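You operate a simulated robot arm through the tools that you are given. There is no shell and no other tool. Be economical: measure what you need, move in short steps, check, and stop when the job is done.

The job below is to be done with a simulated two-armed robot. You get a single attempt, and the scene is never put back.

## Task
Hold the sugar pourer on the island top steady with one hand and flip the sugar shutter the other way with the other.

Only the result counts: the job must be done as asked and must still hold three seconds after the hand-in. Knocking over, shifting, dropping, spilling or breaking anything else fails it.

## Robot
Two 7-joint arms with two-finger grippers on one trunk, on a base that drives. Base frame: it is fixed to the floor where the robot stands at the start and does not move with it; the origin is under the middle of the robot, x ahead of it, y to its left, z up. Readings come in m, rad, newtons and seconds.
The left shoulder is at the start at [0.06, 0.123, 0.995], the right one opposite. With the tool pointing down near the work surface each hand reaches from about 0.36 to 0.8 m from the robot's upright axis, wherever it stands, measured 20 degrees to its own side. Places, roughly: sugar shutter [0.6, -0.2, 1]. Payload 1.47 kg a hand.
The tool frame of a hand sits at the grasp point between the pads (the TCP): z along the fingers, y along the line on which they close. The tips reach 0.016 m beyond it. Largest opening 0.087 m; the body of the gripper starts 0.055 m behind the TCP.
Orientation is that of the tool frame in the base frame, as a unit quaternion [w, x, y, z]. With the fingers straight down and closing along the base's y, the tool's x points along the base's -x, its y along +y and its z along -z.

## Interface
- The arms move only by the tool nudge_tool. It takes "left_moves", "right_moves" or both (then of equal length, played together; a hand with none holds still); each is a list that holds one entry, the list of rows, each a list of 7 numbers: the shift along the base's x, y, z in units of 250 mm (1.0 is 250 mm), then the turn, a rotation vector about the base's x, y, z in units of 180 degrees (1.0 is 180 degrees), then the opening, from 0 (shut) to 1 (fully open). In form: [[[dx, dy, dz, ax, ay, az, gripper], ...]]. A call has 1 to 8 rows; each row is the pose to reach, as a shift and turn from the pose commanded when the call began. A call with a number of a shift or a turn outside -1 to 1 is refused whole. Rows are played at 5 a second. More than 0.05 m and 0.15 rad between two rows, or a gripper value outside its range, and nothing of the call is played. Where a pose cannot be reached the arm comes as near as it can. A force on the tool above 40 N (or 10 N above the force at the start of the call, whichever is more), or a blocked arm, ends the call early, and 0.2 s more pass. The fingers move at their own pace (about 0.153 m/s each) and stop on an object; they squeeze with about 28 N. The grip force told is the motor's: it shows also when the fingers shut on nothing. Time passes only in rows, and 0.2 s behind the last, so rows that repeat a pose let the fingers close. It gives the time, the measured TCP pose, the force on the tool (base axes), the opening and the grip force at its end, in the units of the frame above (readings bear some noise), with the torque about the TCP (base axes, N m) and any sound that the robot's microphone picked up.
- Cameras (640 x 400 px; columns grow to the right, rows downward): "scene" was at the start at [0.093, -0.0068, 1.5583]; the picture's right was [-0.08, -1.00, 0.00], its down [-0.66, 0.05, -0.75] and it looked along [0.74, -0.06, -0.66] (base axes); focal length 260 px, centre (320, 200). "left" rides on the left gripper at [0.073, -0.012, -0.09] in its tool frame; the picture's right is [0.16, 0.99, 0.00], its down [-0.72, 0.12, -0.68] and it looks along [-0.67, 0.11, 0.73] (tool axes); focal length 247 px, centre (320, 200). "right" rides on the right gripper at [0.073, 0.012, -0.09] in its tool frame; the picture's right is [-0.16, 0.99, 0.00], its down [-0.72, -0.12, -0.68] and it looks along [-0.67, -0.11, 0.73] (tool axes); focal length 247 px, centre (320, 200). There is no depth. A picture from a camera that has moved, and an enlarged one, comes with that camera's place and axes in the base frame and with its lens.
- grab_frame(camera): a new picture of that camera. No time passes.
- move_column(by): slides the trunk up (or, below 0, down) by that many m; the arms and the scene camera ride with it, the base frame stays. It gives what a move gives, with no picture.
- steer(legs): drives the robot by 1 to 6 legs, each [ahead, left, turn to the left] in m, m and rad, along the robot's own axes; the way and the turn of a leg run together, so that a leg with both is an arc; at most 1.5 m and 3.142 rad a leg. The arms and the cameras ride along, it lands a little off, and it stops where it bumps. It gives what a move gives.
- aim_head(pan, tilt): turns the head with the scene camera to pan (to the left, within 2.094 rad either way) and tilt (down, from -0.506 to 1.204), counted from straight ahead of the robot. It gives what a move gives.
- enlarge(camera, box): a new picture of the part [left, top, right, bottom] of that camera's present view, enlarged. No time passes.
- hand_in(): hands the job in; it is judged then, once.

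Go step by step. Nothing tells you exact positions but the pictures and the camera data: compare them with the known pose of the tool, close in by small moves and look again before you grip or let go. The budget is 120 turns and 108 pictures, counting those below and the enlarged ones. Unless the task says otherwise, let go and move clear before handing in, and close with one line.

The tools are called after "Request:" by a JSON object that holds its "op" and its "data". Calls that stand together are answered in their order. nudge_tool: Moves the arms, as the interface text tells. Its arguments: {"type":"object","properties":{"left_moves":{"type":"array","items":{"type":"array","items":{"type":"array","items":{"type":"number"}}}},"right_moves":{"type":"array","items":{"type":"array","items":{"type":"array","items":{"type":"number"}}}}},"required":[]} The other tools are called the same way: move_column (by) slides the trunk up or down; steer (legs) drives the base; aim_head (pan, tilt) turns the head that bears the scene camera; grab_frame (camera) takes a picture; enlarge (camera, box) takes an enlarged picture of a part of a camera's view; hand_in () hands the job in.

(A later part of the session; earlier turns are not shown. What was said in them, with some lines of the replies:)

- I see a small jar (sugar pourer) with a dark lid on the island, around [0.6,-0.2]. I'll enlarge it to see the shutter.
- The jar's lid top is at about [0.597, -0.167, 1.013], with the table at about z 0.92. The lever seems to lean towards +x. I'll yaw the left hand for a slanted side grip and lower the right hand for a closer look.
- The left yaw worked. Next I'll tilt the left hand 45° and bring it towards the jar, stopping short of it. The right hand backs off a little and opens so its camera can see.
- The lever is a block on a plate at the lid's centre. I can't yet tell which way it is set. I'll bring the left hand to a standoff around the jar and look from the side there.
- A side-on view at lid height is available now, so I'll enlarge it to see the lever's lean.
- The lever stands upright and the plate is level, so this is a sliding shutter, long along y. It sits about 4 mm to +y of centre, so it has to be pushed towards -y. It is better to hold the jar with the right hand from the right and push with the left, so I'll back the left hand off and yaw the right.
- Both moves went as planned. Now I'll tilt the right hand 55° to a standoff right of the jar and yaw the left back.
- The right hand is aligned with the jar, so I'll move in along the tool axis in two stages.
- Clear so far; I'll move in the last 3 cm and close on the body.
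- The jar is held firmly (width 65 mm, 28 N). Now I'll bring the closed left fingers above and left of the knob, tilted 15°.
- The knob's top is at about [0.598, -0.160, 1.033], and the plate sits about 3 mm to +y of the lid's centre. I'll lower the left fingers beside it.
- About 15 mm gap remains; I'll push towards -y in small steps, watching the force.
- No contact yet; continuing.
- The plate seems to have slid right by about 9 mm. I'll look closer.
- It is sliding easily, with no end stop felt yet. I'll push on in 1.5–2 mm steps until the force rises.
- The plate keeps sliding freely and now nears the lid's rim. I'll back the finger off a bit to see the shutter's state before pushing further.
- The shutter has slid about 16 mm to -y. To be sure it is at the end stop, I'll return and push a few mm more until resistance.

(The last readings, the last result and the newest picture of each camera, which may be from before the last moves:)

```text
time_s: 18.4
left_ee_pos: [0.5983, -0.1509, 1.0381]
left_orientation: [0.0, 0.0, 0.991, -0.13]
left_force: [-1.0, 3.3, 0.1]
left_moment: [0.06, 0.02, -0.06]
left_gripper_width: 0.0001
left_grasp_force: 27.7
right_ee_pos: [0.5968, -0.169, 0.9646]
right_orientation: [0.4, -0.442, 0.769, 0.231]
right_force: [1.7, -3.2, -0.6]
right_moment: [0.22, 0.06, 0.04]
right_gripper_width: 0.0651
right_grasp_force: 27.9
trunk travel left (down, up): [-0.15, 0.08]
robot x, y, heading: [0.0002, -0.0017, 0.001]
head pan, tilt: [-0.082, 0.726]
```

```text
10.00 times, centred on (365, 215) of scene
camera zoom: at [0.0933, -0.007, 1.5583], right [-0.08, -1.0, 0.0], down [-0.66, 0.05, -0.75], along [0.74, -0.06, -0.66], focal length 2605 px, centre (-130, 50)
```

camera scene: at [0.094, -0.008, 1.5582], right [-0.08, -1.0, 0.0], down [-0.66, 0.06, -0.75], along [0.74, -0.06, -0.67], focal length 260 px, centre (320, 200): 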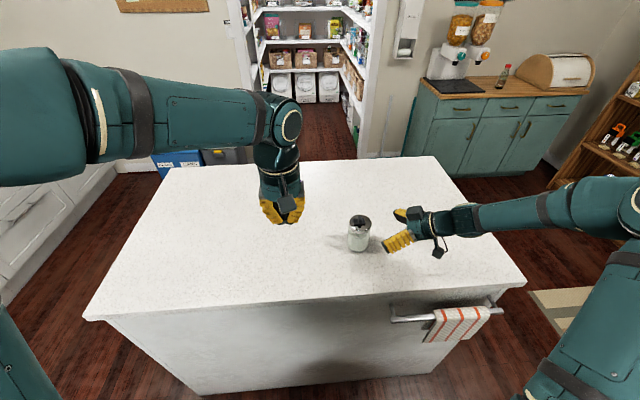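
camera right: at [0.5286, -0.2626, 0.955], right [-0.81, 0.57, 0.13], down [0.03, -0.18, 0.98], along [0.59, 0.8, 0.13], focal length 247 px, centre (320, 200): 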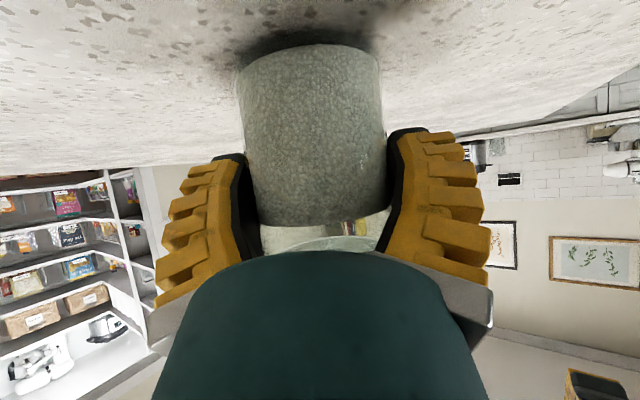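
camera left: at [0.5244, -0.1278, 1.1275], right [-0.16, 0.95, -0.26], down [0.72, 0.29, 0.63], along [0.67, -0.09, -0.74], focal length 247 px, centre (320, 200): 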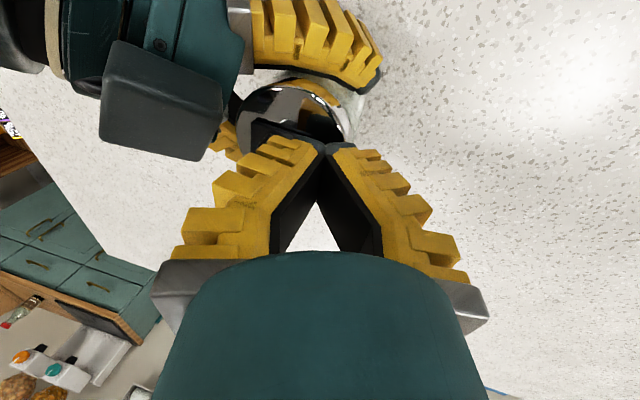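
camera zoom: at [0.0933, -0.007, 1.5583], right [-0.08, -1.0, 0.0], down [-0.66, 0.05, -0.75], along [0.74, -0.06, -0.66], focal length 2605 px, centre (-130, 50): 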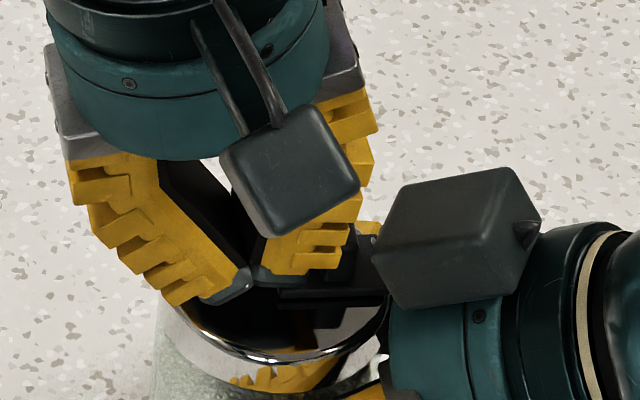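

The end stop is felt now (3.3 N, passing through the knob into the held jar). I'll press slightly more, then back the left hand away.

Request:
{"op": "nudge_tool", "data": {"left_moves": [[[0, -0.006, 0, 0, 0, 0, 0], [0, -0.006, 0, 0, 0, 0, 0]]]}}

Request:
{"op": "nudge_tool", "data": {"left_moves": [[[0, 0.06, 0, 0, 0, 0, 0], [0, 0.15, 0.1, 0, 0, 0, 0], [0, 0.25, 0.2, 0, 0, 0, 0], [0, 0.35, 0.3, 0, 0, 0, 0], [-0.05, 0.48, 0.4, 0, 0, 0, 0], [-0.1, 0.6, 0.5, 0, 0, 0, 0]]]}}

Request:
{"op": "enlarge", "data": {"camera": "scene", "box": [340, 195, 390, 235]}}

Request:
{"op": "grab_frame", "data": {"camera": "left"}}

```text
time_s: 19.0
left_ee_pos: [0.5966, -0.1541, 1.0386]
left_orientation: [0.001, -0.001, 0.992, -0.13]
left_force: [-0.2, 7.7, 0.0]
left_moment: [0.02, -0.05, -0.05]
left_gripper_width: 0.0
left_grasp_force: 27.8
right_ee_pos: [0.5958, -0.1697, 0.9649]
right_orientation: [0.4, -0.443, 0.769, 0.231]
right_force: [-0.1, -8.8, -0.8]
right_moment: [0.53, 0.02, 0.06]
right_gripper_width: 0.0654
right_grasp_force: 28.0
trunk travel left (down, up): [-0.15, 0.08]
robot x, y, heading: [-0.0011, -0.0001, -0.0]
head pan, tilt: [-0.082, 0.726]
```

```text
time_s: 20.4
left_ee_pos: [0.572, -0.0015, 1.1654]
left_orientation: [-0.001, 0.0, 0.991, -0.131]
left_force: [-0.5, 0.5, 0.0]
left_moment: [-0.01, 0.03, 0.02]
left_gripper_width: 0.0001
left_grasp_force: 28.3
right_ee_pos: [0.5952, -0.168, 0.9655]
right_orientation: [0.4, -0.443, 0.768, 0.232]
right_force: [0.3, -0.3, 0.6]
right_moment: [-0.01, 0.01, -0.01]
right_gripper_width: 0.0653
right_grasp_force: 28.0
trunk travel left (down, up): [-0.15, 0.08]
robot x, y, heading: [-0.0, 0.0038, 0.003]
head pan, tilt: [-0.082, 0.726]
```

```text
10.00 times, centred on (365, 215) of scene
camera zoom: at [0.0924, -0.0062, 1.5584], right [-0.08, -1.0, 0.0], down [-0.66, 0.05, -0.75], along [0.75, -0.06, -0.66], focal length 2605 px, centre (-130, 50)
```

zoom: 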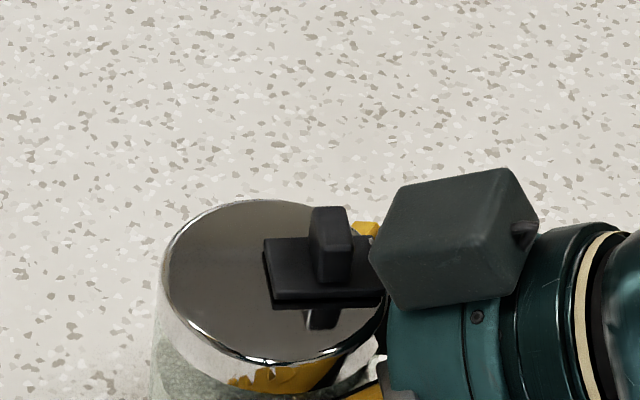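

```text
68 pictures are left
camera left: at [0.4989, 0.0116, 1.2552], right [-0.16, 0.95, -0.26], down [0.72, 0.29, 0.63], along [0.67, -0.09, -0.74], focal length 247 px, centre (320, 200)
```

left: 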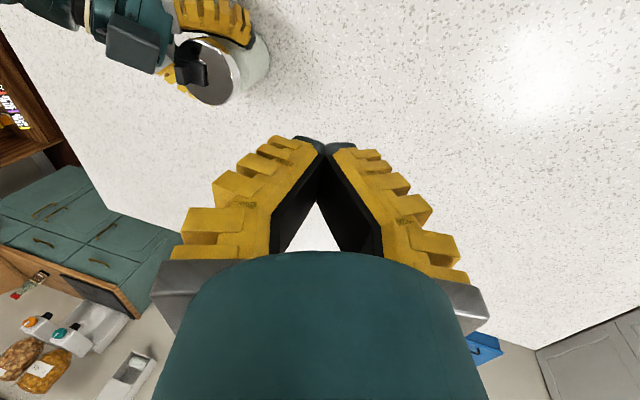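

The shutter stays at the -y end. Now I'll release the jar and retreat the right hand along its axis.

Request:
{"op": "nudge_tool", "data": {"right_moves": [[[0, 0, 0, 0, 0, 0, 0.85], [0, 0, 0, 0, 0, 0, 1], [0, 0, 0, 0, 0, 0, 1], [-0.041, -0.071, 0.057, 0, 0, 0, 1], [-0.082, -0.142, 0.115, 0, 0, 0, 1], [-0.164, -0.284, 0.23, 0, 0, 0, 1], [-0.246, -0.425, 0.344, 0, 0, 0, 1], [-0.328, -0.567, 0.46, 0, 0, 0, 1]]]}}

Request:
{"op": "enlarge", "data": {"camera": "scene", "box": [320, 190, 400, 260]}}

Request:
{"op": "grab_frame", "data": {"camera": "scene"}}

```text
refused: row 8 steps farther than a row can; nothing moved
```

```text
5.71 times, centred on (360, 225) of scene
camera zoom: at [0.0924, -0.0062, 1.5584], right [-0.08, -1.0, 0.0], down [-0.66, 0.05, -0.75], along [0.75, -0.06, -0.66], focal length 1488 px, centre (91, 57)
```

zoom: 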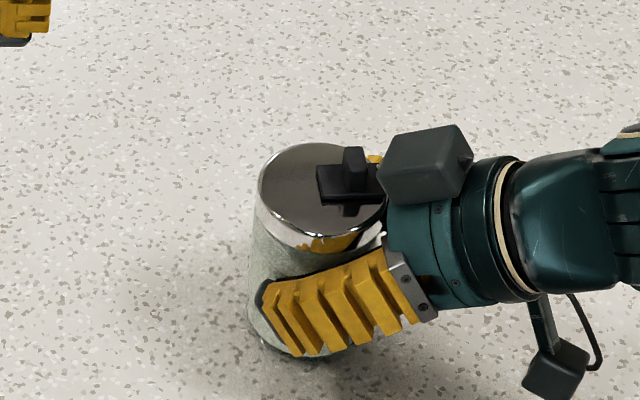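

```text
66 pictures are left
camera scene: at [0.0924, -0.0062, 1.5584], right [-0.08, -1.0, 0.0], down [-0.66, 0.05, -0.75], along [0.75, -0.06, -0.66], focal length 260 px, centre (320, 200)
```

scene: 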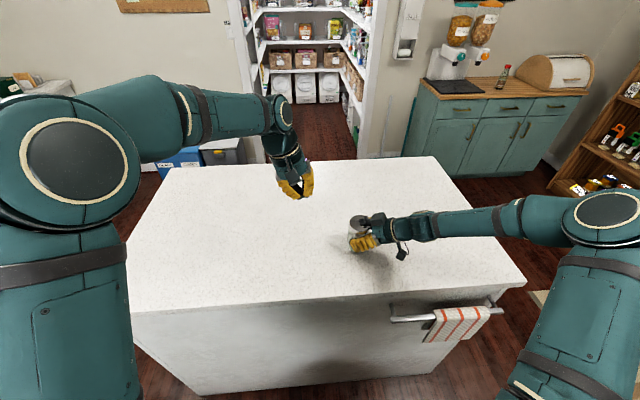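

The call was refused for one step that was a hair too long. I'll repeat it with smaller steps.

Request:
{"op": "nudge_tool", "data": {"right_moves": [[[0, 0, 0, 0, 0, 0, 0.85], [0, 0, 0, 0, 0, 0, 1], [0, 0, 0, 0, 0, 0, 1], [-0.041, -0.071, 0.057, 0, 0, 0, 1], [-0.082, -0.142, 0.115, 0, 0, 0, 1], [-0.15, -0.26, 0.21, 0, 0, 0, 1], [-0.22, -0.38, 0.308, 0, 0, 0, 1], [-0.29, -0.5, 0.406, 0, 0, 0, 1]]]}}

Request:
{"op": "enlarge", "data": {"camera": "scene", "box": [320, 200, 400, 260]}}

Request:
{"op": "enlarge", "data": {"camera": "left", "box": [140, 20, 300, 120]}}

```text
time_s: 22.2
left_ee_pos: [0.5722, -0.0015, 1.1668]
left_orientation: [0.0, 0.0, 0.991, -0.13]
left_force: [-0.4, -0.7, 0.0]
left_moment: [-0.05, -0.02, -0.02]
left_gripper_width: 0.0001
left_grasp_force: 28.0
right_ee_pos: [0.5207, -0.2931, 1.0671]
right_orientation: [0.401, -0.442, 0.769, 0.231]
right_force: [0.7, -0.8, 0.1]
right_moment: [0.04, -0.01, -0.02]
right_gripper_width: 0.087
right_grasp_force: 0.1
trunk travel left (down, up): [-0.15, 0.08]
robot x, y, heading: [-0.0007, -0.0025, 0.002]
head pan, tilt: [-0.082, 0.726]
```

```text
6.67 times, centred on (360, 230) of scene
camera zoom: at [0.0916, -0.007, 1.5584], right [-0.08, -1.0, 0.0], down [-0.66, 0.05, -0.75], along [0.75, -0.06, -0.66], focal length 1736 px, centre (53, 0)
```

zoom: 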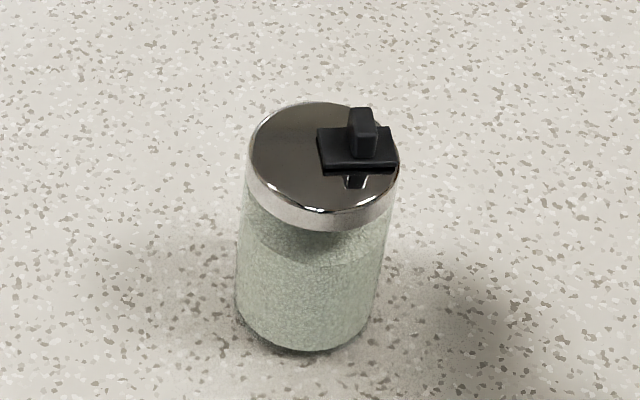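

```text
4.00 times, centred on (220, 70) of left
camera zoom: at [0.4985, 0.0106, 1.2553], right [-0.16, 0.95, -0.26], down [0.72, 0.29, 0.63], along [0.67, -0.09, -0.74], focal length 988 px, centre (720, 720)
```

zoom: 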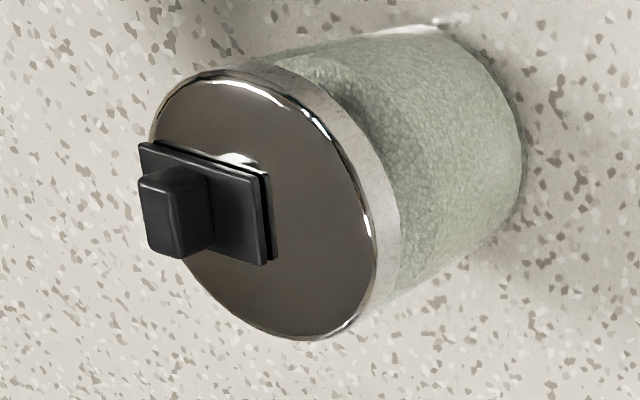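

The shutter now sits at the opposite (-y) end of the lid. The jar stands upright where it was, and both hands are clear.

Request:
{"op": "hand_in", "data": {}}

```text
The job is handed in.
```

The right hand held the sugar pourer steady while the left slid its shutter about 16 mm to the stop on the other side; I then let go, moved both hands clear and handed the job in.
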